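You operate a simulated robot arm through the tools that you are given. There is no shell and no other tool. Be economical: measure what you need, move in short steps, check, and stop when the job is done.

You run a simulated robot arm. Do the job below in one go: nothing can be reset, and whatever is moved stays where it is left.

TASK
Take the grey bar with a steel grip from the bare end of the trestle table and put it on the top of the valve bench. Then put the hand brush on the top of the grey parts bench away on the bare end of the trestle table. Then lift the lid of the small green box open. Do these in the order given.

Only the result counts: the job must be done as asked and must still hold three seconds after the hand-in. Knocking over, shifting, dropping, spilling or breaking anything else fails it. Lids that push on must go on centred and level and be pressed home; caps that screw on are set level and turned clockwise until they are tight.

THE ROBOT
A 7-joint arm with a fingered hand on a trunk, on a base that drives. Base frame: it is fixed to the floor where the robot stands at the start and does not move with it; the origin is under the middle of the robot, x ahead of it, y to its left, z up; the surface under the hand at the start is at about z = 620. Lengths are in mm, angles in rad, forces in N, time in s.
With the tool pointing down near the work surface it reaches from about 180 to 640 mm from the robot's upright axis, wherever it stands. Its first joint turns from -2.007 to 2.007 rad. Places, roughly: bare end of the trestle table [500, 200, 600]; hand brush [-1500, -1000, 750]; lid of the small green box [-1600, 6400, 900]; top of the valve bench [-2500, -800, 800]. Payload 3.1 kg.
The tool frame sits at the grasp point between the pads (the TCP): z along the fingers, y along the line on which they close. The tips reach 22 mm beyond it. The gripper opens to 112 mm. The gripper's body begins 60 mm behind the TCP. The gripper is a hand of 3 fingers: y runs from the thumb to the fingers, the wrist lies at [0, 0, -218] in the tool frame, and closing takes about 1.5 s.
Orientation is told as [roll, pitch, yaw] about the base's x, y, z axes, in that order, counted from this pose: with the fingers straight down and closing along the base's y, the tool's x points along the base's -x, its y along +y and its z along -z.

THE INTERFACE
- The arm moves only by the tool arm_command. Its argument "targets" is one flat list of numbers, 6 for each row, row after row: the shift along the tool's x, y, z in mm, then the turn, a rotation vector about the tool's x, y, z in rad. In form: [tx, ty, tz, rx, ry, rz, tx, ty, tz, rx, ry, rz, ...]. A call has 1 to 8 rows; each row is the pose to reach, as a shift and turn from the pose commanded when the call began, along the tool's axes at that moment. "grip" is the finger opening in mm, from 0 to 112, set as the call begins (left out, the last holds). Each row takes 0.2 s and may step no farther than 50 mm and 0.15 rad from the row before; otherwise, or with a gripper value out of range, the whole call is refused. A pose out of reach is approached as far as the arm can. The call stops where the force on the tool passes 40 N (or 10 N more than at its start, if that is more) or the arm is blocked; 0.2 s more then pass. The fingers move at their own pace (about 108 mm/s each) and stop on an object; they squeeze with about 28 N. The grip force told is the motor's: it shows also when the fingers shut on nothing. Time passes only in rows, and 0.2 s behind the last, so rows that repeat a pose let the fingers close. The reply holds the time, the measured pose of the TCP, the force on the tool along the base axes, the opening and the grip force, in the units named above and with some noise, with the torque about the TCP (base axes, N m) and any sound that the robot's microphone picked up.
- Cameras (640 x 400 px; columns grow to the right, rows downward): "scene" is now at [1.6, 146, 1456.1]; the picture's right is [-0.05, -1.00, 0.00], its down [-0.89, 0.04, -0.45] and it looks along [0.45, -0.02, -0.89] (base axes); focal length 248 px, centre (320, 200). "wrist" rides on the gripper at [66, 3, -80] in the tool frame; the picture's right is [-0.05, 1.00, 0.00], its down [-0.77, -0.04, -0.64] and it looks along [-0.64, -0.03, 0.77] (tool axes); focal length 275 px, centre (320, 200). There is no depth. A picture from a camera that has moved, and an enlarged one, comes with that camera's place and axes in the base frame and with its lens. The place of the scene camera against the robot may be out by one fixed shift of up to 12 mm in any direction.
- get_image(camera): a new picture of that camera. The clock stands still meanwhile.
- lift_body(by): slides the trunk up (or, below 0, down) by that many mm; the arm and the scene camera ride with it, the base frame stays. It gives what a move gives, with no picture.
- base_move(legs): drives the robot by 1 to 6 legs, each [ahead, left, turn to the left] in mm, mm and rad, along the robot's own axes; the way and the turn of a leg run together, so that a leg with both is an arc; at most 1500 mm and 3.142 rad a leg. The arm and the cameras ride along, it lands a little off, and it stops where it bumps. It gives what a move gives.
- finger_targets(finger1, finger2, thumb_bend): sets how far each is bent, from 0 (flat) to 1 (curled in); at 0.3 the hand is open as for a grip, at 0.7 the pads meet at the TCP. One left out holds its place. A second passes; each finger stops where it meets its share of the squeeze, and holds until it gets a number again. A gripper value or a shape takes the hand back. It gives what a move gives, with no picture; readings hold the bend of each and the force on the fingers (four entries, about 0 where the hand has none), thumb and palm.
- grasp_type(shape): the hand has 3 fingers and takes this shape, open, in about a second: jaw (thumb against the fingers, like two jaws); tri (thumb and two fingers); tip (a fingertip pinch); poke (one finger out to press); point (the index stretched); flat (the hand flat); cup (the hand cupped); fist (a fist). The gripper value then closes the fingers along that shape, each until it touches; the sizes above hold for jaw. It gives what a move gives, with no picture.
- aim_head(pan, tilt): turns the head with the scene camera to pan (to the left, within 2.705 rad either way) and tilt (down, from -0.506 to 1.204), counted from straight ahead of the robot. It gives what a move gives.
- enlarge(camera, box): a new picture of the part [left, top, right, bottom] of that camera's present view, enlarged. The clock stands still meanwhile.
- hand_in(): hands the job in; it is judged then, once.

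Go step by step. Nothing tells you exact positions but the pictures and the camera data: compare them with the known pose of the tool, close in by small moves and look again before you grip or let go. The budget is 165 turns and 120 pictures, counting those below and the enlarged ones. Unless the task says otherwise, let go and move clear before handing in, and close with one line.

The tools are called after "Emit:" as name(argument=value, ...) on one line, values as JSON. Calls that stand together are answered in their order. arm_command: Moves the arm, as the interface text tells. Its arguments: {"type":"object","properties":{"targets":{"type":"array","items":{"type":"number"}},"grip":{"type":"number"}},"required":["targets"]} The other tools are called the same way: lift_body (by) slides the trunk up or down; grasp_type (shape) gives the hand a shape; finger_targets (finger1, finger2, thumb_bend) moves the fingers one by one; base_move (legs) drives the base; aim_head (pan, tilt) turns the head that bears the scene camera; get_image (camera) takes a picture; enlarge (camera, box) takes an enlarged picture of a part of a camera's view; hand_in () hands the job in.

At the start:

```text
time: 0.0
tcp_pos: [504.2, 21.1, 892.0]
orientation: [0.0, 0.0, 0.001]
force: [-0.1, -0.2, 0.6]
moment: [0.01, -0.02, 0.01]
opening: 111.7
finger_force: 0.2
shape: jaw
bend: [0.3, 0.3, 0.3]
finger forces: [0.0, 0.0, 0.1, 0.1, 0.1, 0.0]
trunk travel left (down, up): [-600.0, 390.0]
robot x, y, heading: [-2.4, -2.9, -0.004]
head pan, tilt: [-0.049, 1.103]
```

scene: 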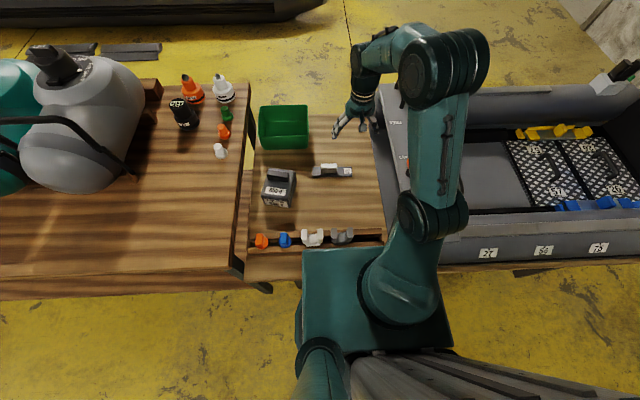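
wrist: 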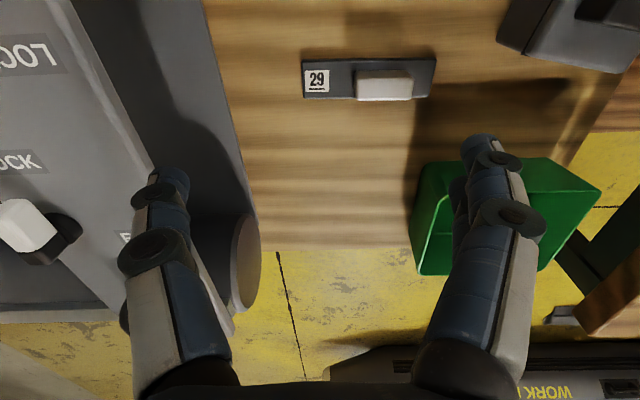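

I see a grey bar labelled 29 with a light grip on the bare end of the table, beside a green bin and a grey block. I'll enlarge to make sure it is the right one.

Emit:
enlarge(camera="scene", box=[220, 80, 420, 260])

Emit:
enlarge(camera="wrist", box=[260, 0, 480, 140])

```text
2.22 times, centred on (320, 170) of scene
camera zoom: at [1.6, 146.0, 1456.1], right [-0.05, -1.0, 0.0], down [-0.89, 0.04, -0.45], along [0.45, -0.02, -0.89], focal length 552 px, centre (320, 267)
```

zoom: 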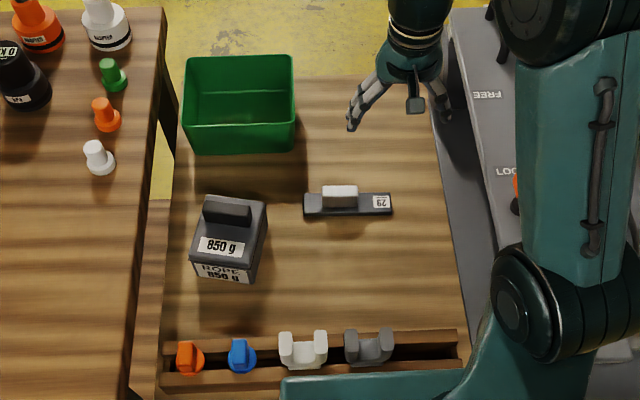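

```text
2.86 times, centred on (370, 70) of wrist
camera zoom: at [438.8, 23.3, 973.6], right [0.05, 1.0, 0.0], down [0.77, -0.04, 0.64], along [0.64, -0.03, -0.77], focal length 786 px, centre (177, 571)
```

zoom: 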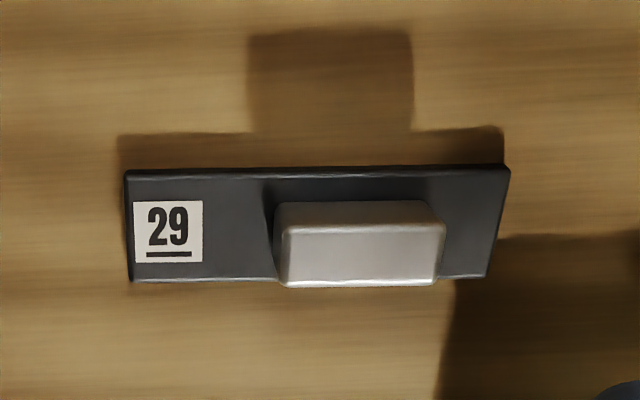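

The bar (label 29) lies along y with its centre near [542, 79]. The steel grip is near [542, 92] with its long side along y, so I'll turn the hand 90° and come over it.

Emit:
arm_command(targets=[-5, 9, 10, 0, 0, 0.15, -10, 18, 20, 0, 0, 0.3, -15, 27, 30, 0, 0, 0.45, -20, 36, 40, 0, 0, 0.6, -25, 45, 50, 0, 0, 0.75, -30, 54, 60, 0, 0, 0.9, -34, 63, 70, 0, 0, 1.05, -38, 71, 80, 0, 0, 1.2])

Emit:
arm_command(targets=[0, 0, 10, 0, 0, 0.13, 0, 0, 20, 0, 0, 0.26, 0, 0, 30, 0, 0, 0.371])

Emit:
get_image(camera="wrist")

```text
time: 1.8
tcp_pos: [541.8, 91.3, 812.3]
orientation: [0.0, 0.001, -1.205]
force: [-0.8, -0.7, 0.2]
moment: [0.02, 0.03, 0.0]
opening: 111.9
finger_force: 0.0
shape: jaw
bend: [0.3, 0.3, 0.3]
finger forces: [0.1, 0.0, 0.1, 0.0, 0.1, 0.0]
trunk travel left (down, up): [-600.0, 390.0]
robot x, y, heading: [-0.5, -1.9, 0.008]
head pan, tilt: [-0.049, 1.103]
```

```text
time: 2.6
tcp_pos: [542.3, 92.1, 783.4]
orientation: [0.0, 0.0, -1.574]
force: [0.1, -0.3, -0.6]
moment: [0.04, 0.03, 0.02]
opening: 111.9
finger_force: 0.0
shape: jaw
bend: [0.3, 0.3, 0.3]
finger forces: [0.0, 0.0, 0.0, 0.0, 0.0, 0.1]
trunk travel left (down, up): [-600.0, 390.0]
robot x, y, heading: [0.1, -4.0, 0.0]
head pan, tilt: [-0.049, 1.103]
```

```text
115 pictures are left
camera wrist: at [546.1, 157.5, 863.1], right [1.0, -0.05, 0.0], down [-0.04, -0.77, 0.64], along [-0.03, -0.64, -0.77], focal length 275 px, centre (320, 200)
```

wrist: 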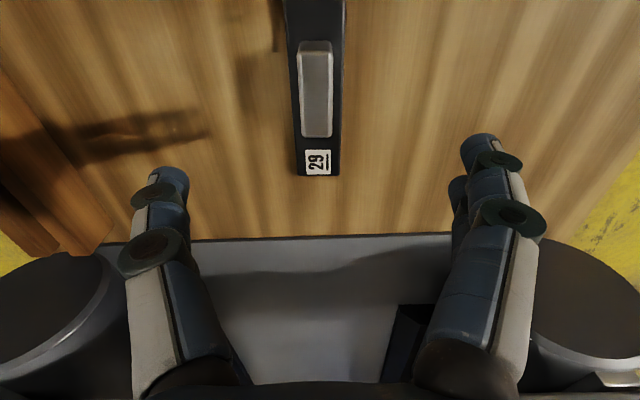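

The grip is centred under the hand, about 5 mm towards -y. I'll go down part way and look again to fix the heights.

Emit:
arm_command(targets=[-3, -1, 40, 0, 0, 0, -5, -2, 80, 0, 0, 0])

Emit:
get_image(camera="wrist")

Emit:
get_image(camera="scene")

```text
time: 3.2
tcp_pos: [543.2, 86.5, 704.2]
orientation: [0.001, 0.0, -1.572]
force: [0.1, -0.6, 0.3]
moment: [0.01, 0.02, -0.03]
opening: 111.9
finger_force: 0.1
shape: jaw
bend: [0.3, 0.3, 0.3]
finger forces: [0.0, 0.0, 0.0, 0.0, 0.0, 0.0]
trunk travel left (down, up): [-600.0, 390.0]
robot x, y, heading: [0.5, 1.4, 0.0]
head pan, tilt: [-0.049, 1.103]
```

```text
114 pictures are left
camera wrist: at [546.3, 151.6, 785.2], right [1.0, -0.05, 0.0], down [-0.04, -0.77, 0.64], along [-0.03, -0.64, -0.77], focal length 275 px, centre (320, 200)
```

wrist: 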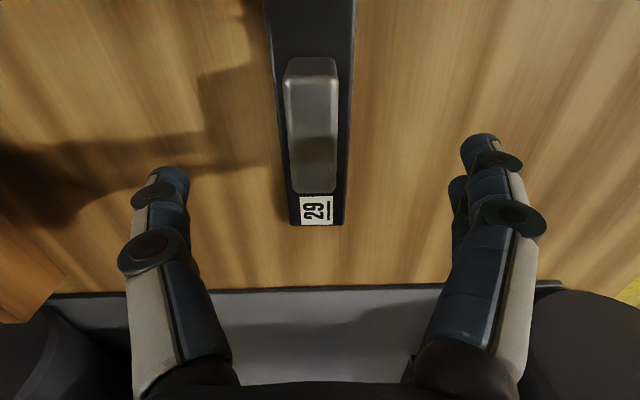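

```text
113 pictures are left
camera scene: at [2.0, 146.2, 1456.1], right [-0.05, -1.0, 0.0], down [-0.89, 0.04, -0.45], along [0.45, -0.02, -0.89], focal length 248 px, centre (320, 200)
```

scene: 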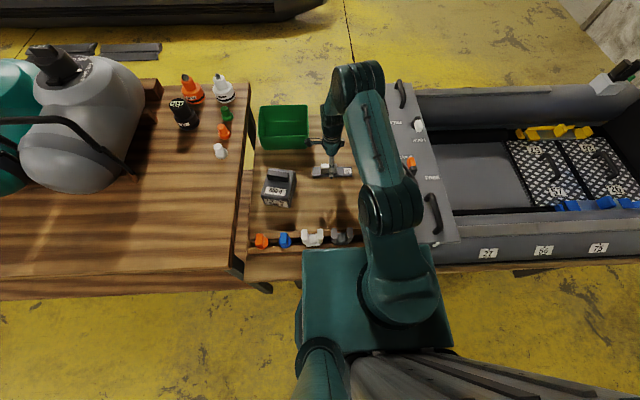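

Triangulating, the bar top is near z 633 and the grip spans y 62..123 with its top near z 665. I'll lower to about TCP z 662 and close.

Emit:
arm_command(targets=[6, -2, 20, 0, 0, 0, 6, -2, 40, 0, 0, 0])

Emit:
get_image(camera="wrist")

Emit:
enlarge(camera="scene", box=[280, 130, 380, 210])

```text
time: 3.8
tcp_pos: [538.8, 92.6, 664.0]
orientation: [-0.001, -0.001, -1.57]
force: [-0.2, -0.6, 0.0]
moment: [-0.01, 0.02, 0.0]
opening: 112.0
finger_force: 0.1
shape: jaw
bend: [0.3, 0.3, 0.3]
finger forces: [0.1, 0.1, 0.0, 0.0, 0.1, 0.0]
trunk travel left (down, up): [-600.0, 390.0]
robot x, y, heading: [0.3, -1.2, 0.001]
head pan, tilt: [-0.049, 1.103]
```

```text
112 pictures are left
camera wrist: at [543.3, 157.7, 744.5], right [1.0, -0.05, 0.0], down [-0.04, -0.77, 0.64], along [-0.03, -0.64, -0.77], focal length 275 px, centre (320, 200)
```

wrist: 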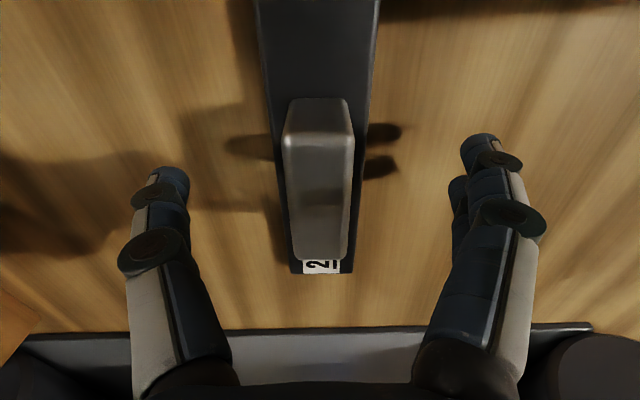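

```text
5.00 times, centred on (330, 170) of scene
camera zoom: at [1.8, 146.0, 1456.1], right [-0.05, -1.0, 0.0], down [-0.89, 0.04, -0.45], along [0.45, -0.02, -0.89], focal length 1241 px, centre (270, 350)
```

zoom: 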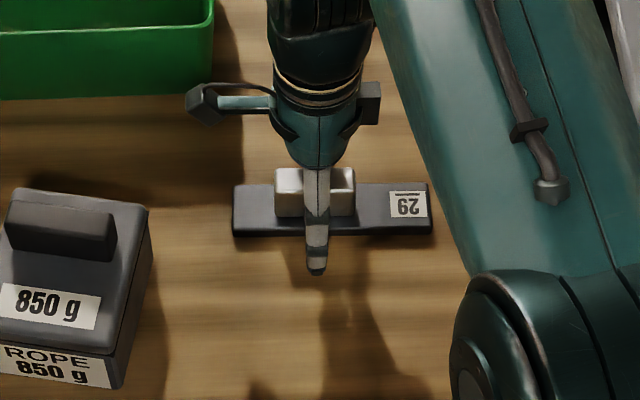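

The hand straddles the grip; 4 mm more down, then close.

Emit:
arm_command(targets=[0, 1, 4, 0, 0, 0])

Emit:
arm_command(targets=[0, 0, 0, 0, 0, 0, 0, 0, 0, 0, 0, 0, 0, 0, 0, 0, 0, 0, 0, 0, 0, 0, 0, 0, 0, 0, 0, 0, 0, 0, 0, 0, 0, 0, 0, 0, 0, 0, 0, 0, 0, 0, 0, 0, 0, 0, 0, 0], grip=0)

Emit:
get_image(camera="wrist")

```text
time: 4.2
tcp_pos: [539.1, 93.1, 661.2]
orientation: [-0.001, 0.0, -1.572]
force: [-0.3, 0.2, -0.7]
moment: [0.0, 0.01, 0.02]
opening: 111.8
finger_force: 0.0
shape: jaw
bend: [0.3, 0.3, 0.3]
finger forces: [0.1, 0.0, 0.0, 0.0, 0.1, 0.0]
trunk travel left (down, up): [-600.0, 390.0]
robot x, y, heading: [-2.6, 0.0, -0.001]
head pan, tilt: [-0.049, 1.103]
```

```text
time: 6.0
tcp_pos: [540.7, 91.7, 660.8]
orientation: [-0.001, 0.001, -1.57]
force: [-0.2, -0.4, 0.1]
moment: [0.02, -0.02, -0.02]
opening: 18.2
finger_force: 28.0
shape: jaw
bend: [0.73, 0.73, 0.7]
finger forces: [12.5, 12.6, 0.0, 0.0, 25.1, 0.0]
trunk travel left (down, up): [-600.0, 390.0]
robot x, y, heading: [0.2, 0.8, 0.001]
head pan, tilt: [-0.049, 1.103]
```

```text
110 pictures are left
camera wrist: at [543.7, 157.9, 740.7], right [1.0, -0.05, 0.0], down [-0.04, -0.77, 0.64], along [-0.03, -0.64, -0.77], focal length 275 px, centre (320, 200)
```

wrist: 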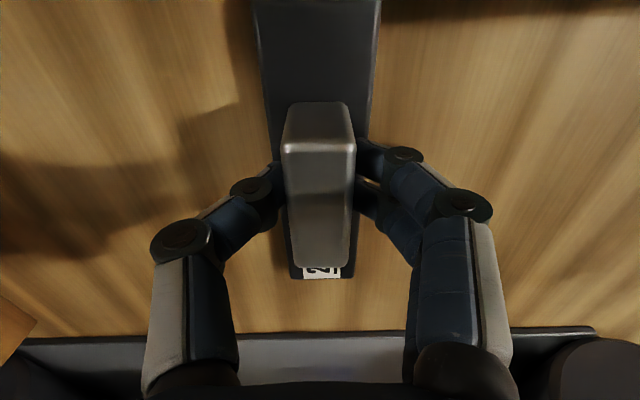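

Both sides hold (opening 18 mm). Lifting slowly to feel weight and balance.

Emit:
arm_command(targets=[0, 0, -5, 0, 0, 0, 0, 0, -12, 0, 0, 0, 0, 0, -25, 0, 0, 0, 0, 0, -25, 0, 0, 0])

Emit:
get_image(camera="wrist")

```text
time: 7.0
tcp_pos: [541.8, 93.3, 684.8]
orientation: [0.001, 0.0, -1.571]
force: [-0.3, -0.3, -0.7]
moment: [0.0, 0.03, 0.03]
opening: 18.2
finger_force: 27.4
shape: jaw
bend: [0.73, 0.73, 0.7]
finger forces: [12.4, 12.6, 0.0, 0.1, 25.1, 0.0]
trunk travel left (down, up): [-600.0, 390.0]
robot x, y, heading: [-2.6, 1.2, 0.004]
head pan, tilt: [-0.049, 1.103]
```

```text
109 pictures are left
camera wrist: at [543.9, 159.0, 764.8], right [1.0, -0.05, 0.0], down [-0.04, -0.77, 0.64], along [-0.03, -0.64, -0.77], focal length 275 px, centre (320, 200)
```

wrist: 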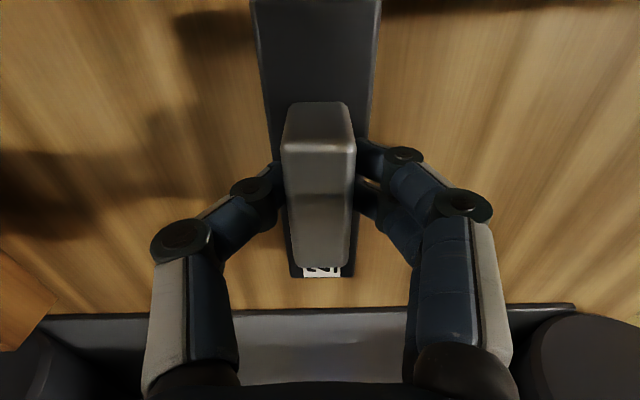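

The bar comes up level and it is light. I'll raise it well clear and then look around behind.

Emit:
arm_command(targets=[0, 0, -50, 0, 0, 0, 0, 0, -100, 0, 0, 0, 0, 0, -150, 0, 0, 0, 0, 0, -200, 0, 0, 0, 0, -40, -250, 0, 0, 0, 0, -80, -270, 0, 0, 0, 0, -120, -290, 0, 0, 0, 0, -160, -300, 0, 0, 0])

Emit:
aim_head(pan=2.6, tilt=0.35)

Emit:
get_image(camera="scene")

Emit:
aim_head(pan=-2.6, tilt=0.35)

Emit:
get_image(camera="scene")

Emit:
aim_head(pan=-1.3, tilt=0.4)

Emit:
get_image(camera="scene")

Emit:
aim_head(pan=1.3, tilt=0.4)

Emit:
get_image(camera="scene")

```text
refused: row 5 steps farther than a row can; nothing moved
```

```text
time: 9.4
tcp_pos: [540.2, 93.8, 685.1]
orientation: [-0.001, 0.001, -1.57]
force: [-0.8, -0.2, -1.4]
moment: [-0.01, -0.03, -0.05]
opening: 18.3
finger_force: 27.8
shape: jaw
bend: [0.73, 0.73, 0.7]
finger forces: [12.5, 12.6, 0.0, 0.1, 25.2, 0.0]
trunk travel left (down, up): [-600.0, 390.0]
robot x, y, heading: [-1.2, -3.4, -0.0]
head pan, tilt: [2.601, 0.351]
```

```text
108 pictures are left
camera scene: at [-140.8, 197.2, 1517.7], right [0.52, 0.86, 0.0], down [0.29, -0.18, -0.94], along [-0.8, 0.48, -0.34], focal length 248 px, centre (320, 200)
```

scene: 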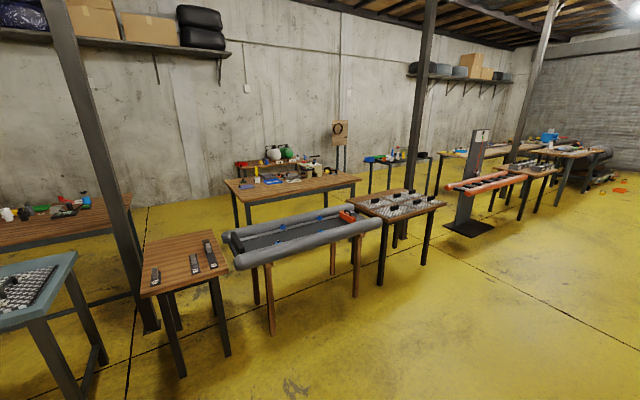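

```text
time: 13.4
tcp_pos: [539.6, 94.5, 684.7]
orientation: [0.0, 0.0, -1.569]
force: [-0.3, -0.6, -1.1]
moment: [0.01, 0.0, -0.01]
opening: 18.3
finger_force: 27.7
shape: jaw
bend: [0.73, 0.73, 0.7]
finger forces: [12.6, 12.6, 0.0, 0.1, 25.3, 0.1]
trunk travel left (down, up): [-600.0, 390.0]
robot x, y, heading: [-0.1, 3.4, 0.0]
head pan, tilt: [-2.601, 0.351]
```

```text
107 pictures are left
camera scene: at [-140.8, 101.2, 1517.7], right [-0.52, 0.86, 0.0], down [0.29, 0.18, -0.94], along [-0.8, -0.48, -0.34], focal length 248 px, centre (320, 200)
```

scene: 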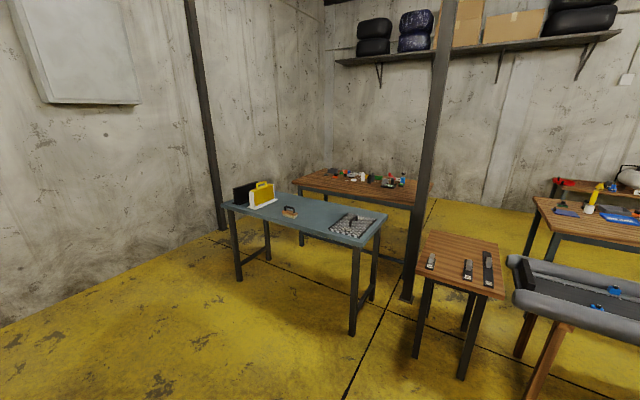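

```text
time: 14.9
tcp_pos: [541.3, 93.3, 684.6]
orientation: [0.001, 0.001, -1.571]
force: [-0.4, -0.7, -1.9]
moment: [0.02, 0.0, 0.03]
opening: 18.5
finger_force: 28.3
shape: jaw
bend: [0.73, 0.73, 0.7]
finger forces: [12.5, 12.6, 0.1, 0.1, 25.2, 0.0]
trunk travel left (down, up): [-600.0, 390.0]
robot x, y, heading: [1.2, 1.1, 0.0]
head pan, tilt: [-1.3, 0.4]
```

```text
106 pictures are left
camera scene: at [-36.3, 59.9, 1513.2], right [-0.96, -0.27, 0.0], down [-0.1, 0.37, -0.92], along [0.25, -0.89, -0.39], focal length 248 px, centre (320, 200)
```

scene: 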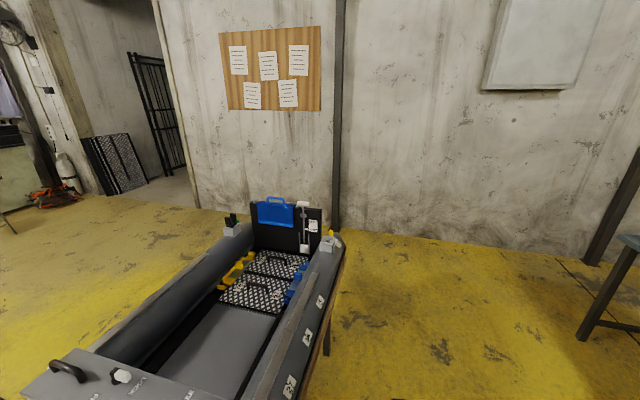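

```text
time: 17.2
tcp_pos: [540.3, 92.7, 683.3]
orientation: [0.0, 0.001, -1.571]
force: [0.2, 1.0, -1.0]
moment: [-0.01, 0.01, 0.02]
opening: 18.5
finger_force: 28.1
shape: jaw
bend: [0.73, 0.73, 0.7]
finger forces: [12.5, 12.6, 0.0, 0.0, 25.3, 0.1]
trunk travel left (down, up): [-600.0, 390.0]
robot x, y, heading: [1.8, -3.3, -0.005]
head pan, tilt: [1.3, 0.4]
```

```text
105 pictures are left
camera scene: at [-36.2, 238.4, 1513.1], right [0.96, -0.27, 0.0], down [-0.1, -0.38, -0.92], along [0.25, 0.89, -0.39], focal length 248 px, centre (320, 200)
```

scene: 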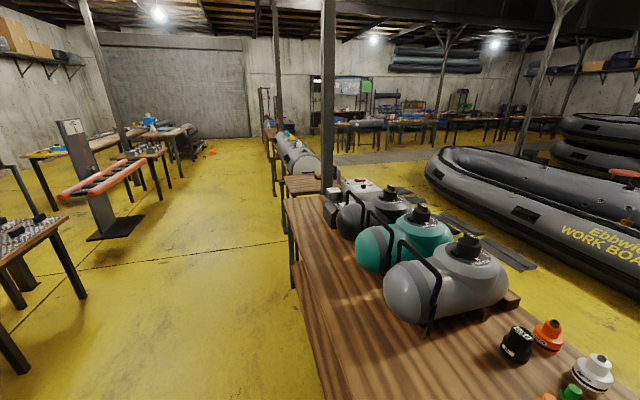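

The grey-blue bench (with the brush) stands at about x -1900..-1390, y -1640..-360. The wooden valve bench is behind it at x -2850..-2200, y -1450..-150. I'll raise and retract the bar, then back into the aisle.

Emit:
arm_command(targets=[0, 0, -50, 0, 0, 0, 0, 0, -100, 0, 0, 0, 0, 0, -150, 0, 0, 0, 0, 0, -200, 0, 0, 0, 0, -40, -220, 0, 0, 0, 0, -80, -240, 0, 0, 0, 0, -120, -260, 0, 0, 0, 0, -160, -280, 0, 0, 0])

Emit:
base_move(legs=[[-750, 0, 0], [0, 0, -1.571]])

Emit:
aim_head(pan=0.5, tilt=0.4)

Emit:
get_image(camera="scene")

Emit:
aim_head(pan=-0.6, tilt=0.5)

Emit:
get_image(camera="scene")

```text
time: 19.0
tcp_pos: [377.4, 94.6, 964.7]
orientation: [0.003, 0.001, -1.571]
force: [-0.1, -0.4, -1.9]
moment: [0.04, 0.01, -0.02]
opening: 18.3
finger_force: 28.2
shape: jaw
bend: [0.73, 0.73, 0.7]
finger forces: [12.6, 12.6, 0.0, 0.0, 25.3, 0.1]
trunk travel left (down, up): [-600.0, 390.0]
robot x, y, heading: [-1.8, 1.5, 0.003]
head pan, tilt: [1.3, 0.4]
```

```text
time: 26.9
tcp_pos: [-644.6, -375.6, 964.6]
orientation: [-0.001, 0.0, 3.143]
force: [0.3, -0.1, -1.8]
moment: [-0.04, -0.02, 0.01]
opening: 18.0
finger_force: 27.5
shape: jaw
bend: [0.73, 0.73, 0.7]
finger forces: [12.4, 12.5, 0.0, 0.1, 24.9, 0.1]
trunk travel left (down, up): [-600.0, 390.0]
robot x, y, heading: [-735.2, 1.0, -1.577]
head pan, tilt: [1.3, 0.4]
```

```text
time: 28.0
tcp_pos: [-645.3, -376.1, 964.5]
orientation: [0.001, 0.0, 3.144]
force: [0.8, 0.5, -1.8]
moment: [0.01, 0.01, 0.0]
opening: 18.0
finger_force: 28.4
shape: jaw
bend: [0.73, 0.73, 0.7]
finger forces: [12.4, 12.5, 0.1, 0.1, 24.9, 0.1]
trunk travel left (down, up): [-600.0, 390.0]
robot x, y, heading: [-737.0, 0.3, -1.572]
head pan, tilt: [0.499, 0.4]
```

```text
104 pictures are left
camera scene: at [-543.2, -22.7, 1513.1], right [-0.88, -0.48, 0.0], down [-0.19, 0.34, -0.92], along [0.44, -0.81, -0.39], focal length 248 px, centre (320, 200)
```

scene: 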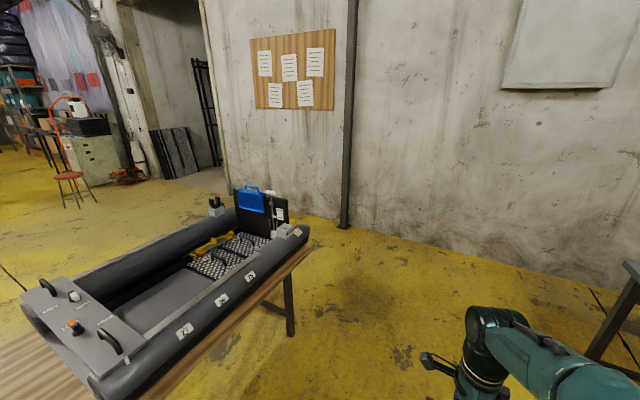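

```text
time: 29.3
tcp_pos: [-644.7, -375.6, 964.5]
orientation: [-0.001, -0.001, 3.141]
force: [-0.2, -0.2, -1.0]
moment: [-0.02, -0.01, -0.05]
opening: 17.9
finger_force: 28.3
shape: jaw
bend: [0.73, 0.73, 0.7]
finger forces: [12.4, 12.4, 0.1, 0.1, 24.9, 0.0]
trunk travel left (down, up): [-600.0, 390.0]
robot x, y, heading: [-735.7, 2.8, -1.57]
head pan, tilt: [-0.6, 0.499]
```

```text
103 pictures are left
camera scene: at [-639.0, -16.5, 1504.0], right [-0.83, 0.56, 0.0], down [0.27, 0.4, -0.88], along [-0.5, -0.72, -0.48], focal length 248 px, centre (320, 200)
```

scene: 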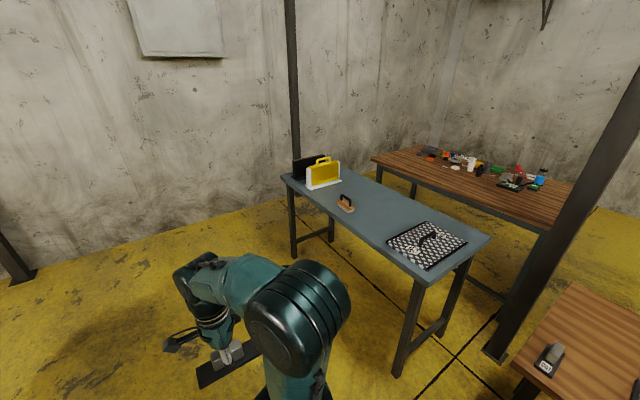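

The south end of the valve bench can be reached along the free floor by the wall, whose face is at y≈-2630. I'll drive down the aisle and turn west.

Emit:
base_move(legs=[[1500, 0, 0], [630, 0, 0], [0, 0, -1.571]])

Emit:
aim_head(pan=-0.3, tilt=0.5)

Emit:
get_image(camera="scene")

```text
time: 43.6
tcp_pos: [-1126.2, -2205.5, 965.5]
orientation: [0.0, 0.0, 1.588]
force: [0.5, -0.1, -0.3]
moment: [0.0, -0.01, -0.01]
opening: 17.9
finger_force: 28.1
shape: jaw
bend: [0.73, 0.73, 0.7]
finger forces: [12.3, 12.4, 0.0, 0.0, 24.7, 0.0]
trunk travel left (down, up): [-600.0, 390.0]
robot x, y, heading: [-750.3, -2110.1, -3.124]
head pan, tilt: [-0.6, 0.499]
```

```text
time: 44.4
tcp_pos: [-1127.1, -2203.7, 966.0]
orientation: [0.0, -0.001, 1.588]
force: [-0.4, -0.1, -1.5]
moment: [0.04, 0.0, -0.04]
opening: 17.7
finger_force: 28.3
shape: jaw
bend: [0.73, 0.73, 0.7]
finger forces: [12.2, 12.4, 0.1, 0.1, 24.6, 0.0]
trunk travel left (down, up): [-600.0, 390.0]
robot x, y, heading: [-752.4, -2105.1, -3.126]
head pan, tilt: [-0.3, 0.499]
```

```text
102 pictures are left
camera scene: at [-776.2, -2233.9, 1504.0], right [0.28, 0.96, 0.0], down [0.46, -0.13, -0.88], along [-0.84, 0.25, -0.48], focal length 248 px, centre (320, 200)
```

scene: 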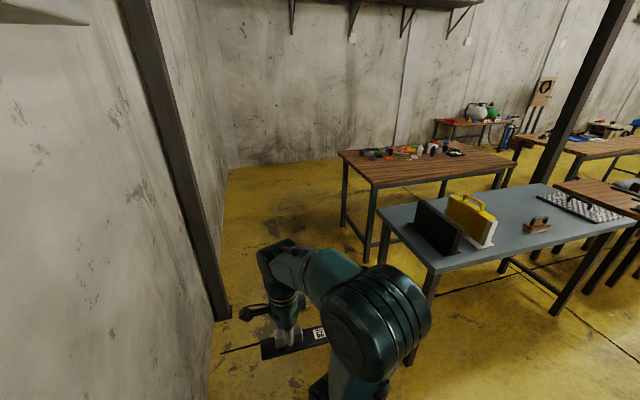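

The way is clear, and the south edge of the valve bench is at y≈-1460 with its near end looking bare. I'll drive to x≈-2400, turn to face it and look.

Emit:
base_move(legs=[[1500, -60, 0], [150, 0, 0], [0, 0, -1.588]])

Emit:
aim_head(pan=0.0, tilt=0.7)

Emit:
get_image(camera="scene")

```text
refused: leg 1 is longer than a leg can be; nothing moved
```

```text
time: 45.2
tcp_pos: [-1126.7, -2204.5, 965.5]
orientation: [0.0, 0.0, 1.588]
force: [0.5, -0.2, -2.2]
moment: [-0.01, 0.01, 0.04]
opening: 17.6
finger_force: 28.2
shape: jaw
bend: [0.73, 0.73, 0.7]
finger forces: [12.3, 12.5, 0.0, 0.0, 24.6, 0.0]
trunk travel left (down, up): [-600.0, 390.0]
robot x, y, heading: [-746.4, -2104.2, -3.129]
head pan, tilt: [0.0, 0.7]
```

```text
101 pictures are left
camera scene: at [-773.9, -2260.8, 1486.3], right [-0.02, 1.0, 0.0], down [0.64, 0.01, -0.77], along [-0.77, -0.01, -0.64], focal length 248 px, centre (320, 200)
```

scene: 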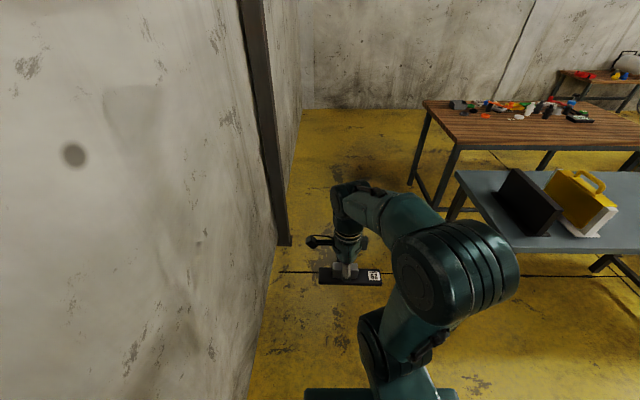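

The leg was slightly too long; same drive in shorter legs.

Emit:
base_move(legs=[[1400, -60, 0], [250, 0, 0], [0, 0, -1.588]])

Emit:
get_image(camera="scene")

Emit:
get_image(camera="wrist")

```text
time: 57.4
tcp_pos: [-2486.3, -1696.6, 965.2]
orientation: [0.0, 0.0, 0.007]
force: [-0.2, 0.2, -0.1]
moment: [0.02, 0.02, 0.03]
opening: 17.5
finger_force: 28.0
shape: jaw
bend: [0.73, 0.73, 0.7]
finger forces: [12.2, 12.3, 0.0, 0.1, 24.5, 0.1]
trunk travel left (down, up): [-600.0, 390.0]
robot x, y, heading: [-2389.2, -2079.2, 1.574]
head pan, tilt: [0.0, 0.7]
```

```text
100 pictures are left
camera scene: at [-2544.5, -2055.2, 1486.3], right [1.0, 0.01, 0.0], down [0.0, -0.64, -0.76], along [0.0, 0.76, -0.64], focal length 248 px, centre (320, 200)
```

scene: 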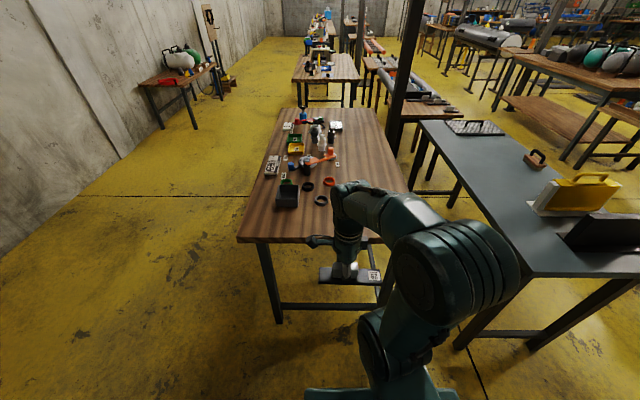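

```text
99 pictures are left
camera wrist: at [-2552.8, -1695.7, 1045.0], right [0.04, 1.0, 0.0], down [0.77, -0.03, 0.64], along [0.64, -0.03, -0.77], focal length 275 px, centre (320, 200)
```

wrist: 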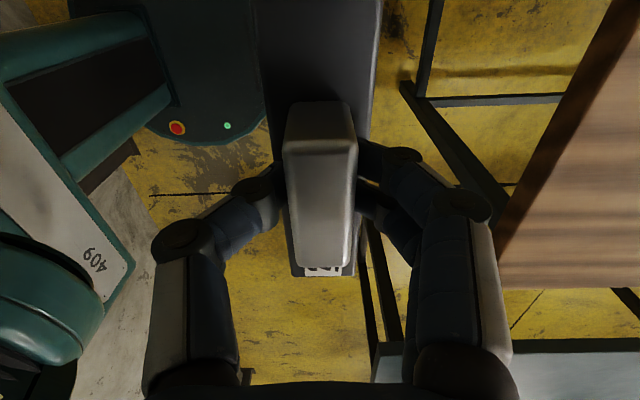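

The bench top spans x -2840..-2280 with its front edge at y≈-1464. The strip from y -1460 to -1290 at x -2510..-2300 is bare. I'll drive up 180 mm, reach over it and look.

Emit:
base_move(legs=[[180, 0, 0]])

Emit:
arm_command(targets=[-15, 40, 0, 0, 0, 0, -30, 80, 0, 0, 0, 0, -45, 120, 0, 0, 0, 0, -46, 138, 20, 0, 0, 0])

Emit:
get_image(camera="scene")

Emit:
get_image(camera="wrist")

```text
time: 58.9
tcp_pos: [-2486.6, -1514.0, 964.9]
orientation: [-0.001, 0.001, 0.002]
force: [0.0, 0.0, -0.6]
moment: [0.0, -0.03, 0.01]
opening: 17.8
finger_force: 28.1
shape: jaw
bend: [0.73, 0.73, 0.7]
finger forces: [12.3, 12.4, 0.1, 0.1, 24.6, 0.1]
trunk travel left (down, up): [-600.0, 390.0]
robot x, y, heading: [-2391.6, -1891.5, 1.571]
head pan, tilt: [0.0, 0.7]
```

```text
time: 59.9
tcp_pos: [-2440.9, -1376.6, 943.4]
orientation: [0.0, 0.0, 0.004]
force: [0.5, -0.4, -1.1]
moment: [0.02, 0.05, 0.0]
opening: 17.6
finger_force: 27.8
shape: jaw
bend: [0.73, 0.73, 0.7]
finger forces: [12.2, 12.6, 0.0, 0.0, 24.6, 0.1]
trunk travel left (down, up): [-600.0, 390.0]
robot x, y, heading: [-2392.0, -1893.7, 1.574]
head pan, tilt: [0.0, 0.7]
```

```text
98 pictures are left
camera scene: at [-2545.6, -1871.8, 1486.3], right [1.0, 0.0, 0.0], down [0.0, -0.64, -0.76], along [0.0, 0.76, -0.64], focal length 248 px, centre (320, 200)
```

scene: 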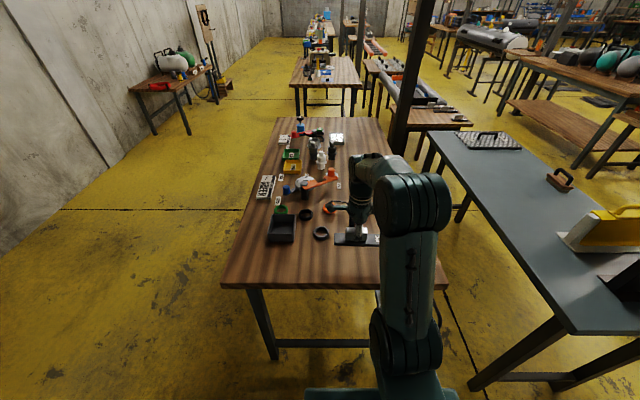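

```text
97 pictures are left
camera wrist: at [-2508.0, -1374.4, 1023.2], right [0.04, 1.0, 0.0], down [0.77, -0.03, 0.64], along [0.64, -0.03, -0.77], focal length 275 px, centre (320, 200)
```

wrist: 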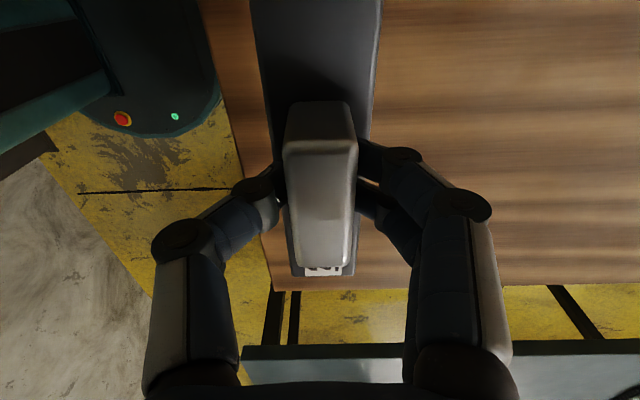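

The bar is over bare wood, well clear of the rings. I'll go down most of the way, then feel for contact in small steps.

Emit:
arm_command(targets=[0, 0, 30, 0, 0, 0, 0, 0, 60, 0, 0, 0, 0, 0, 75, 0, 0, 0])

Emit:
arm_command(targets=[0, 0, 5, 0, 0, 0, 0, 0, 10, 0, 0, 0])

Emit:
enlarge(camera="scene", box=[280, 180, 400, 270])

Emit:
get_image(camera="wrist")

```text
time: 60.7
tcp_pos: [-2441.6, -1375.6, 869.9]
orientation: [0.001, -0.002, 0.001]
force: [0.7, -0.2, -1.1]
moment: [-0.02, 0.02, 0.03]
opening: 17.7
finger_force: 27.5
shape: jaw
bend: [0.73, 0.73, 0.7]
finger forces: [12.3, 12.3, 0.0, 0.0, 24.6, 0.1]
trunk travel left (down, up): [-600.0, 390.0]
robot x, y, heading: [-2389.9, -1895.3, 1.572]
head pan, tilt: [0.0, 0.7]
```

```text
time: 61.3
tcp_pos: [-2442.0, -1377.7, 859.7]
orientation: [-0.001, -0.002, 0.004]
force: [0.3, 0.3, -0.6]
moment: [-0.01, 0.02, -0.02]
opening: 17.4
finger_force: 28.2
shape: jaw
bend: [0.73, 0.73, 0.7]
finger forces: [12.2, 12.4, 0.1, 0.0, 24.6, 0.1]
trunk travel left (down, up): [-600.0, 390.0]
robot x, y, heading: [-2391.7, -1892.0, 1.577]
head pan, tilt: [0.0, 0.7]
```

```text
4.44 times, centred on (340, 225) of scene
camera zoom: at [-2545.4, -1872.2, 1486.3], right [1.0, 0.0, 0.0], down [0.0, -0.64, -0.76], along [0.0, 0.76, -0.64], focal length 1103 px, centre (231, 89)
```

zoom: 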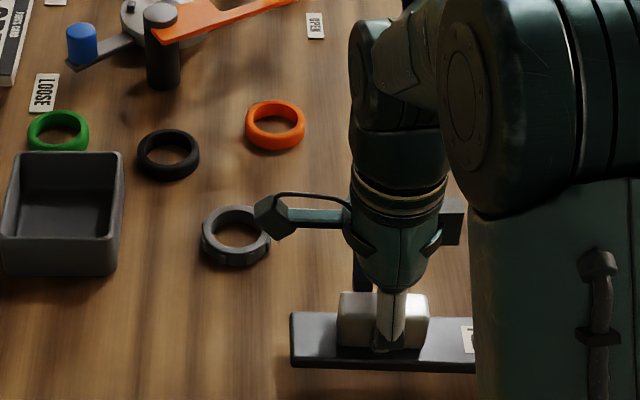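

```text
95 pictures are left
camera wrist: at [-2507.2, -1374.6, 939.5], right [0.04, 1.0, 0.0], down [0.77, -0.03, 0.64], along [0.64, -0.03, -0.77], focal length 275 px, centre (320, 200)
```

wrist: 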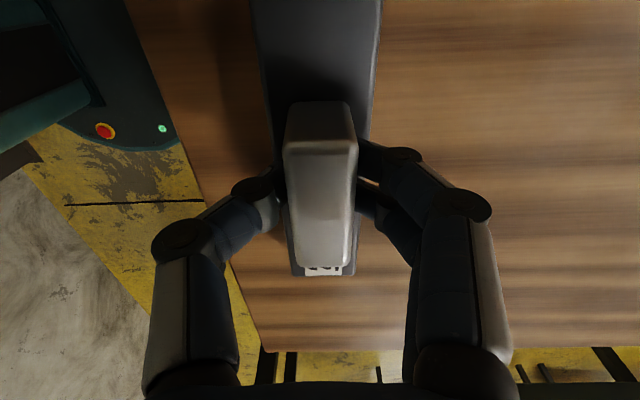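

The gap looks to be around 20–40 mm. Continuing down in small steps while watching the force.

Emit:
arm_command(targets=[0, 0, 4, 0, 0, 0, 0, 0, 8, 0, 0, 0])

Emit:
arm_command(targets=[0, 0, 3, 0, 0, 0, 0, 0, 6, 0, 0, 0])

Emit:
get_image(camera="wrist")

```text
time: 61.9
tcp_pos: [-2441.8, -1377.2, 850.9]
orientation: [-0.001, 0.002, 0.003]
force: [-0.6, 0.2, -1.8]
moment: [-0.04, 0.01, -0.03]
opening: 17.8
finger_force: 27.6
shape: jaw
bend: [0.73, 0.73, 0.7]
finger forces: [12.2, 12.4, 0.1, 0.0, 24.6, 0.0]
trunk travel left (down, up): [-600.0, 390.0]
robot x, y, heading: [-2390.4, -1895.0, 1.57]
head pan, tilt: [0.0, 0.7]
```

```text
time: 62.5
tcp_pos: [-2441.2, -1376.2, 845.3]
orientation: [0.0, 0.0, 0.003]
force: [-0.2, -0.1, -1.5]
moment: [0.03, 0.02, 0.02]
opening: 17.7
finger_force: 28.2
shape: jaw
bend: [0.73, 0.73, 0.7]
finger forces: [12.3, 12.4, 0.0, 0.1, 24.6, 0.0]
trunk travel left (down, up): [-600.0, 390.0]
robot x, y, heading: [-2390.1, -1892.1, 1.577]
head pan, tilt: [0.0, 0.7]
```

```text
94 pictures are left
camera wrist: at [-2507.3, -1374.4, 926.1], right [0.04, 1.0, 0.0], down [0.77, -0.03, 0.64], along [0.64, -0.03, -0.77], focal length 275 px, centre (320, 200)
```

wrist: 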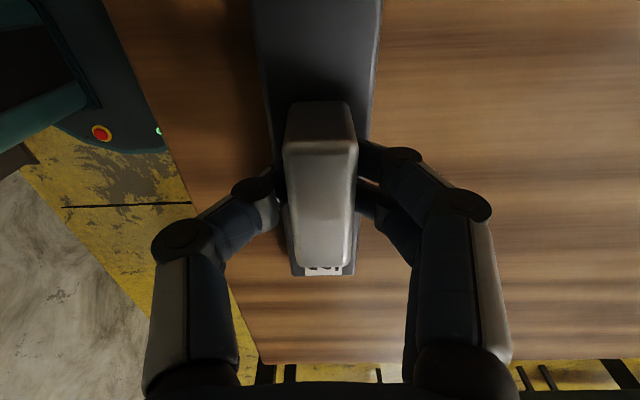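

Emit:
arm_command(targets=[0, 0, 3, 0, 0, 0, 0, 0, 6, 0, 0, 0])

Emit:
arm_command(targets=[0, 0, 3, 0, 0, 0, 0, 0, 6, 0, 0, 0])

Emit:
enlarge(camera="scene", box=[280, 180, 400, 270])

```text
time: 63.1
tcp_pos: [-2440.5, -1377.5, 840.6]
orientation: [0.0, -0.002, 0.004]
force: [-1.1, 0.0, -0.3]
moment: [0.02, -0.02, 0.01]
opening: 17.5
finger_force: 28.2
shape: jaw
bend: [0.73, 0.73, 0.7]
finger forces: [12.3, 12.5, 0.0, 0.0, 24.8, 0.0]
trunk travel left (down, up): [-600.0, 390.0]
robot x, y, heading: [-2392.4, -1889.0, 1.572]
head pan, tilt: [0.0, 0.7]
```

```text
time: 63.7
tcp_pos: [-2441.2, -1377.7, 837.9]
orientation: [0.008, -0.001, 0.004]
force: [1.5, 1.6, 31.6]
moment: [0.15, -0.03, 0.02]
opening: 19.8
finger_force: 28.4
shape: jaw
bend: [0.74, 0.74, 0.71]
finger forces: [16.8, 17.2, 0.1, 0.1, 32.3, 0.0]
trunk travel left (down, up): [-600.0, 390.0]
robot x, y, heading: [-2385.6, -1896.5, 1.572]
head pan, tilt: [0.0, 0.7]
```

```text
4.44 times, centred on (340, 225) of scene
camera zoom: at [-2544.7, -1876.7, 1487.0], right [1.0, 0.0, 0.0], down [0.0, -0.64, -0.77], along [0.0, 0.77, -0.64], focal length 1103 px, centre (231, 89)
```

zoom: 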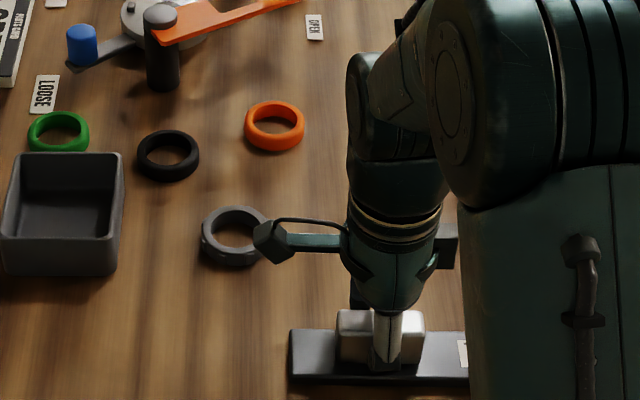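

Contact at 31 N: the bar rests on the bench. I'll ease up 3 mm, then open gently and rise.

Emit:
arm_command(targets=[0, 0, -3, 0, 0, 0])

Emit:
arm_command(targets=[0, 0, 0, 0, 0, 0, 0, 0, 0, 0, 0, 0, 0, 0, 0, 0, 0, 0, 0, 0, 0, 0, 0, 0], grip=60)

Emit:
arm_command(targets=[0, 0, -15, 0, 0, 0, 0, 0, -40, 0, 0, 0, 0, 0, -80, 0, 0, 0, 0, 0, -120, 0, 0, 0])

Emit:
get_image(camera="wrist")

Emit:
enlarge(camera="scene", box=[280, 180, 400, 270])

```text
time: 64.1
tcp_pos: [-2440.3, -1378.0, 838.4]
orientation: [0.002, 0.001, 0.003]
force: [0.0, 4.7, 18.8]
moment: [0.21, -0.03, 0.0]
opening: 20.0
finger_force: 27.4
shape: jaw
bend: [0.74, 0.74, 0.71]
finger forces: [16.6, 17.1, 0.0, 0.0, 29.5, 0.0]
trunk travel left (down, up): [-600.0, 390.0]
robot x, y, heading: [-2391.5, -1894.0, 1.577]
head pan, tilt: [0.0, 0.7]
```

```text
time: 65.1
tcp_pos: [-2440.3, -1378.2, 837.9]
orientation: [0.0, 0.0, 0.005]
force: [0.6, 0.0, -0.3]
moment: [0.0, 0.02, 0.0]
opening: 59.4
finger_force: 0.0
shape: jaw
bend: [0.72, 0.72, 0.7]
finger forces: [0.1, 0.0, 0.0, 0.1, 0.1, 0.0]
trunk travel left (down, up): [-600.0, 390.0]
robot x, y, heading: [-2388.8, -1894.5, 1.573]
head pan, tilt: [0.0, 0.7]
```

```text
time: 66.1
tcp_pos: [-2439.3, -1379.5, 957.8]
orientation: [-0.002, 0.0, 0.003]
force: [0.4, 0.7, -0.1]
moment: [-0.02, -0.02, 0.0]
opening: 59.4
finger_force: 0.0
shape: jaw
bend: [0.72, 0.72, 0.7]
finger forces: [0.0, 0.1, 0.0, 0.0, 0.0, 0.0]
trunk travel left (down, up): [-600.0, 390.0]
robot x, y, heading: [-2387.9, -1892.3, 1.574]
head pan, tilt: [0.0, 0.7]
```

```text
92 pictures are left
camera wrist: at [-2507.1, -1376.6, 1038.5], right [0.04, 1.0, 0.0], down [0.77, -0.03, 0.64], along [0.64, -0.03, -0.77], focal length 275 px, centre (320, 200)
```

wrist: 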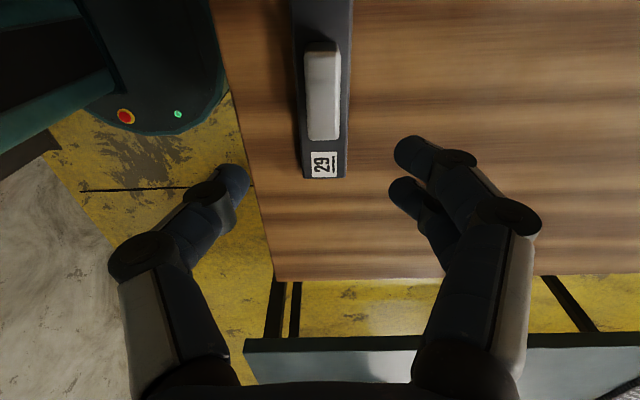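

```text
4.44 times, centred on (340, 225) of scene
camera zoom: at [-2545.3, -1872.9, 1486.3], right [1.0, 0.0, 0.0], down [0.0, -0.64, -0.77], along [0.0, 0.77, -0.64], focal length 1103 px, centre (231, 89)
```

zoom: 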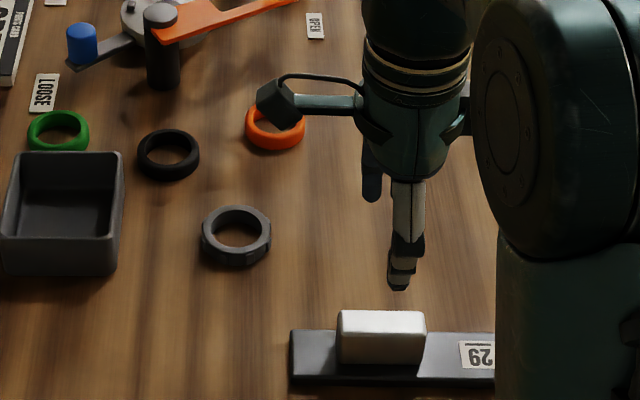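

The bar lies well on the valve bench, so step one is done. I'll retract and drive round to the front (+x side) of the grey bench to face the brush.

Emit:
arm_command(targets=[0, -45, 0, 0, 0, 0, 20, -90, 0, 0, 0, 0, 40, -140, 0, 0, 0, 0], grip=112)

Emit:
base_move(legs=[[-200, 0, 0], [0, -1400, 0], [0, -180, 0], [1030, 0, 0], [0, 0, 1.571]])

Emit:
get_image(camera="scene")

```text
refused: row 3 steps farther than a row can; nothing moved
```

```text
time: 84.1
tcp_pos: [-1268.7, -1102.0, 958.0]
orientation: [-0.001, 0.002, 1.483]
force: [0.1, -0.2, 1.1]
moment: [0.0, -0.02, 0.04]
opening: 59.6
finger_force: 0.0
shape: jaw
bend: [0.72, 0.72, 0.7]
finger forces: [0.0, 0.0, 0.0, 0.1, 0.0, 0.1]
trunk travel left (down, up): [-600.0, 390.0]
robot x, y, heading: [-753.9, -1103.4, 3.055]
head pan, tilt: [0.0, 0.7]
```

```text
90 pictures are left
camera scene: at [-791.5, -1253.6, 1486.3], right [0.09, 1.0, 0.0], down [0.64, -0.06, -0.76], along [-0.76, 0.07, -0.64], focal length 248 px, centre (320, 200)
```

scene: 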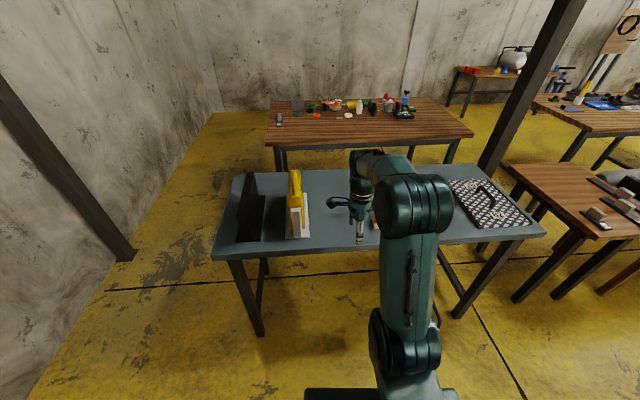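

The brush lies behind the hand; the bar is visible on the valve bench. I'll straighten the heading, lift the hand a bit, open it and drive closer.

Emit:
arm_command(targets=[0, -20, -40, 0, 0, 0, 0, -60, -60, 0, 0, 0, 0, -100, -70, 0, 0, 0], grip=112)

Emit:
base_move(legs=[[0, 0, 0.087], [300, 0, 0]])

Emit:
get_image(camera="scene")

Emit:
get_image(camera="wrist")

```text
time: 84.9
tcp_pos: [-1167.5, -1110.2, 1029.0]
orientation: [0.0, 0.0, 1.484]
force: [0.6, -0.4, 0.0]
moment: [0.01, 0.05, -0.01]
opening: 111.8
finger_force: 0.1
shape: jaw
bend: [0.3, 0.3, 0.3]
finger forces: [0.0, 0.0, 0.1, 0.0, 0.0, 0.1]
trunk travel left (down, up): [-600.0, 390.0]
robot x, y, heading: [-747.2, -1098.1, 3.052]
head pan, tilt: [0.0, 0.7]
```

```text
time: 87.4
tcp_pos: [-1466.4, -1144.8, 1027.8]
orientation: [0.0, 0.001, 1.569]
force: [-0.9, 0.3, -0.5]
moment: [0.0, -0.01, -0.04]
opening: 112.0
finger_force: 0.0
shape: jaw
bend: [0.3, 0.3, 0.3]
finger forces: [0.0, 0.0, 0.0, 0.0, 0.0, 0.1]
trunk travel left (down, up): [-600.0, 390.0]
robot x, y, heading: [-1047.7, -1093.3, 3.139]
head pan, tilt: [0.0, 0.7]
```

```text
89 pictures are left
camera scene: at [-1078.6, -1255.6, 1486.3], right [0.0, 1.0, 0.0], down [0.64, 0.0, -0.76], along [-0.76, 0.0, -0.64], focal length 248 px, centre (320, 200)
```

scene: 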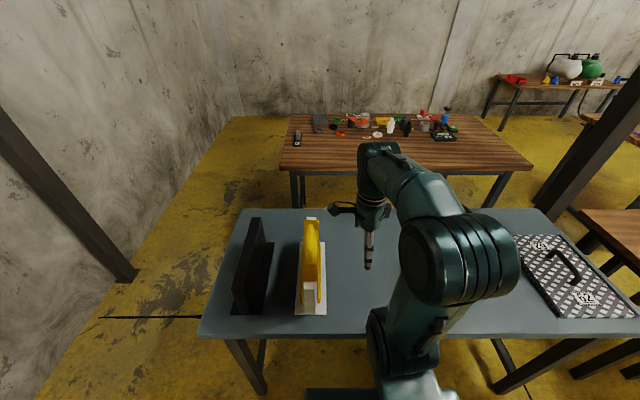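

```text
88 pictures are left
camera wrist: at [-1469.6, -1212.7, 1107.3], right [-1.0, 0.05, 0.0], down [0.04, 0.77, 0.64], along [0.03, 0.64, -0.77], focal length 275 px, centre (320, 200)
```

wrist: 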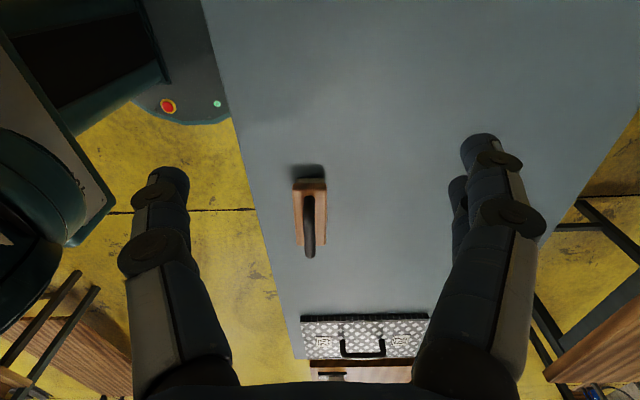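

The brush is at about [-1438, -905], lying along y with its handle arch on top. The hand already closes along x as needed; I'll bring it over.

Emit:
arm_command(targets=[-45, 5, 10, 0, 0, 0, -90, 10, 20, 0, 0, 0, -135, -15, 30, 0, 0, 0, -180, -25, 45, 0, 0, 0, -220, -28, 70, 0, 0, 0, -235, -28, 108, 0, 0, 0])

Emit:
get_image(camera="wrist")

Emit:
get_image(camera="scene")

```text
refused: row 3 steps farther than a row can; nothing moved
```

```text
87 pictures are left
camera wrist: at [-1469.6, -1212.7, 1107.3], right [-1.0, 0.05, 0.0], down [0.04, 0.77, 0.64], along [0.03, 0.64, -0.77], focal length 275 px, centre (320, 200)
```

wrist: 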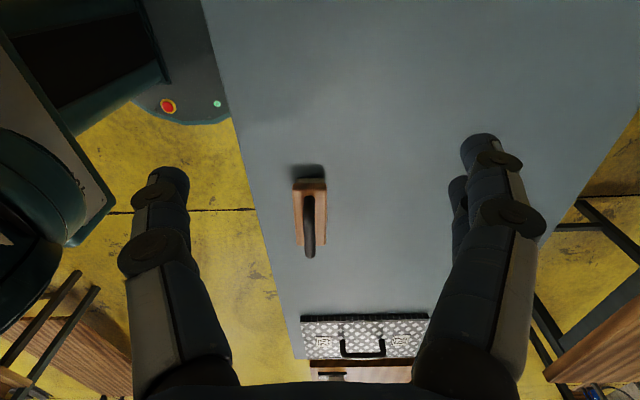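

```text
86 pictures are left
camera scene: at [-1078.6, -1255.6, 1486.3], right [0.0, 1.0, 0.0], down [0.64, 0.0, -0.76], along [-0.76, 0.0, -0.64], focal length 248 px, centre (320, 200)
```

scene: 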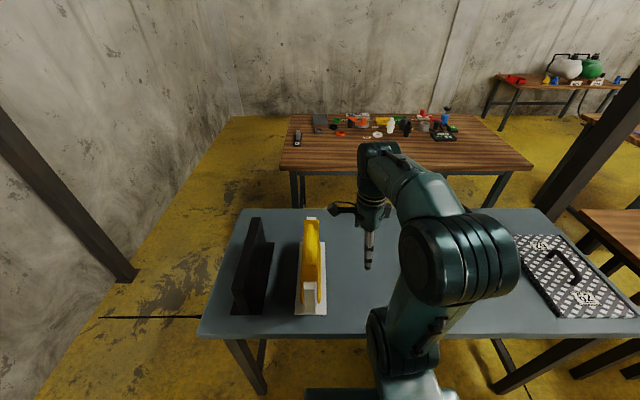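

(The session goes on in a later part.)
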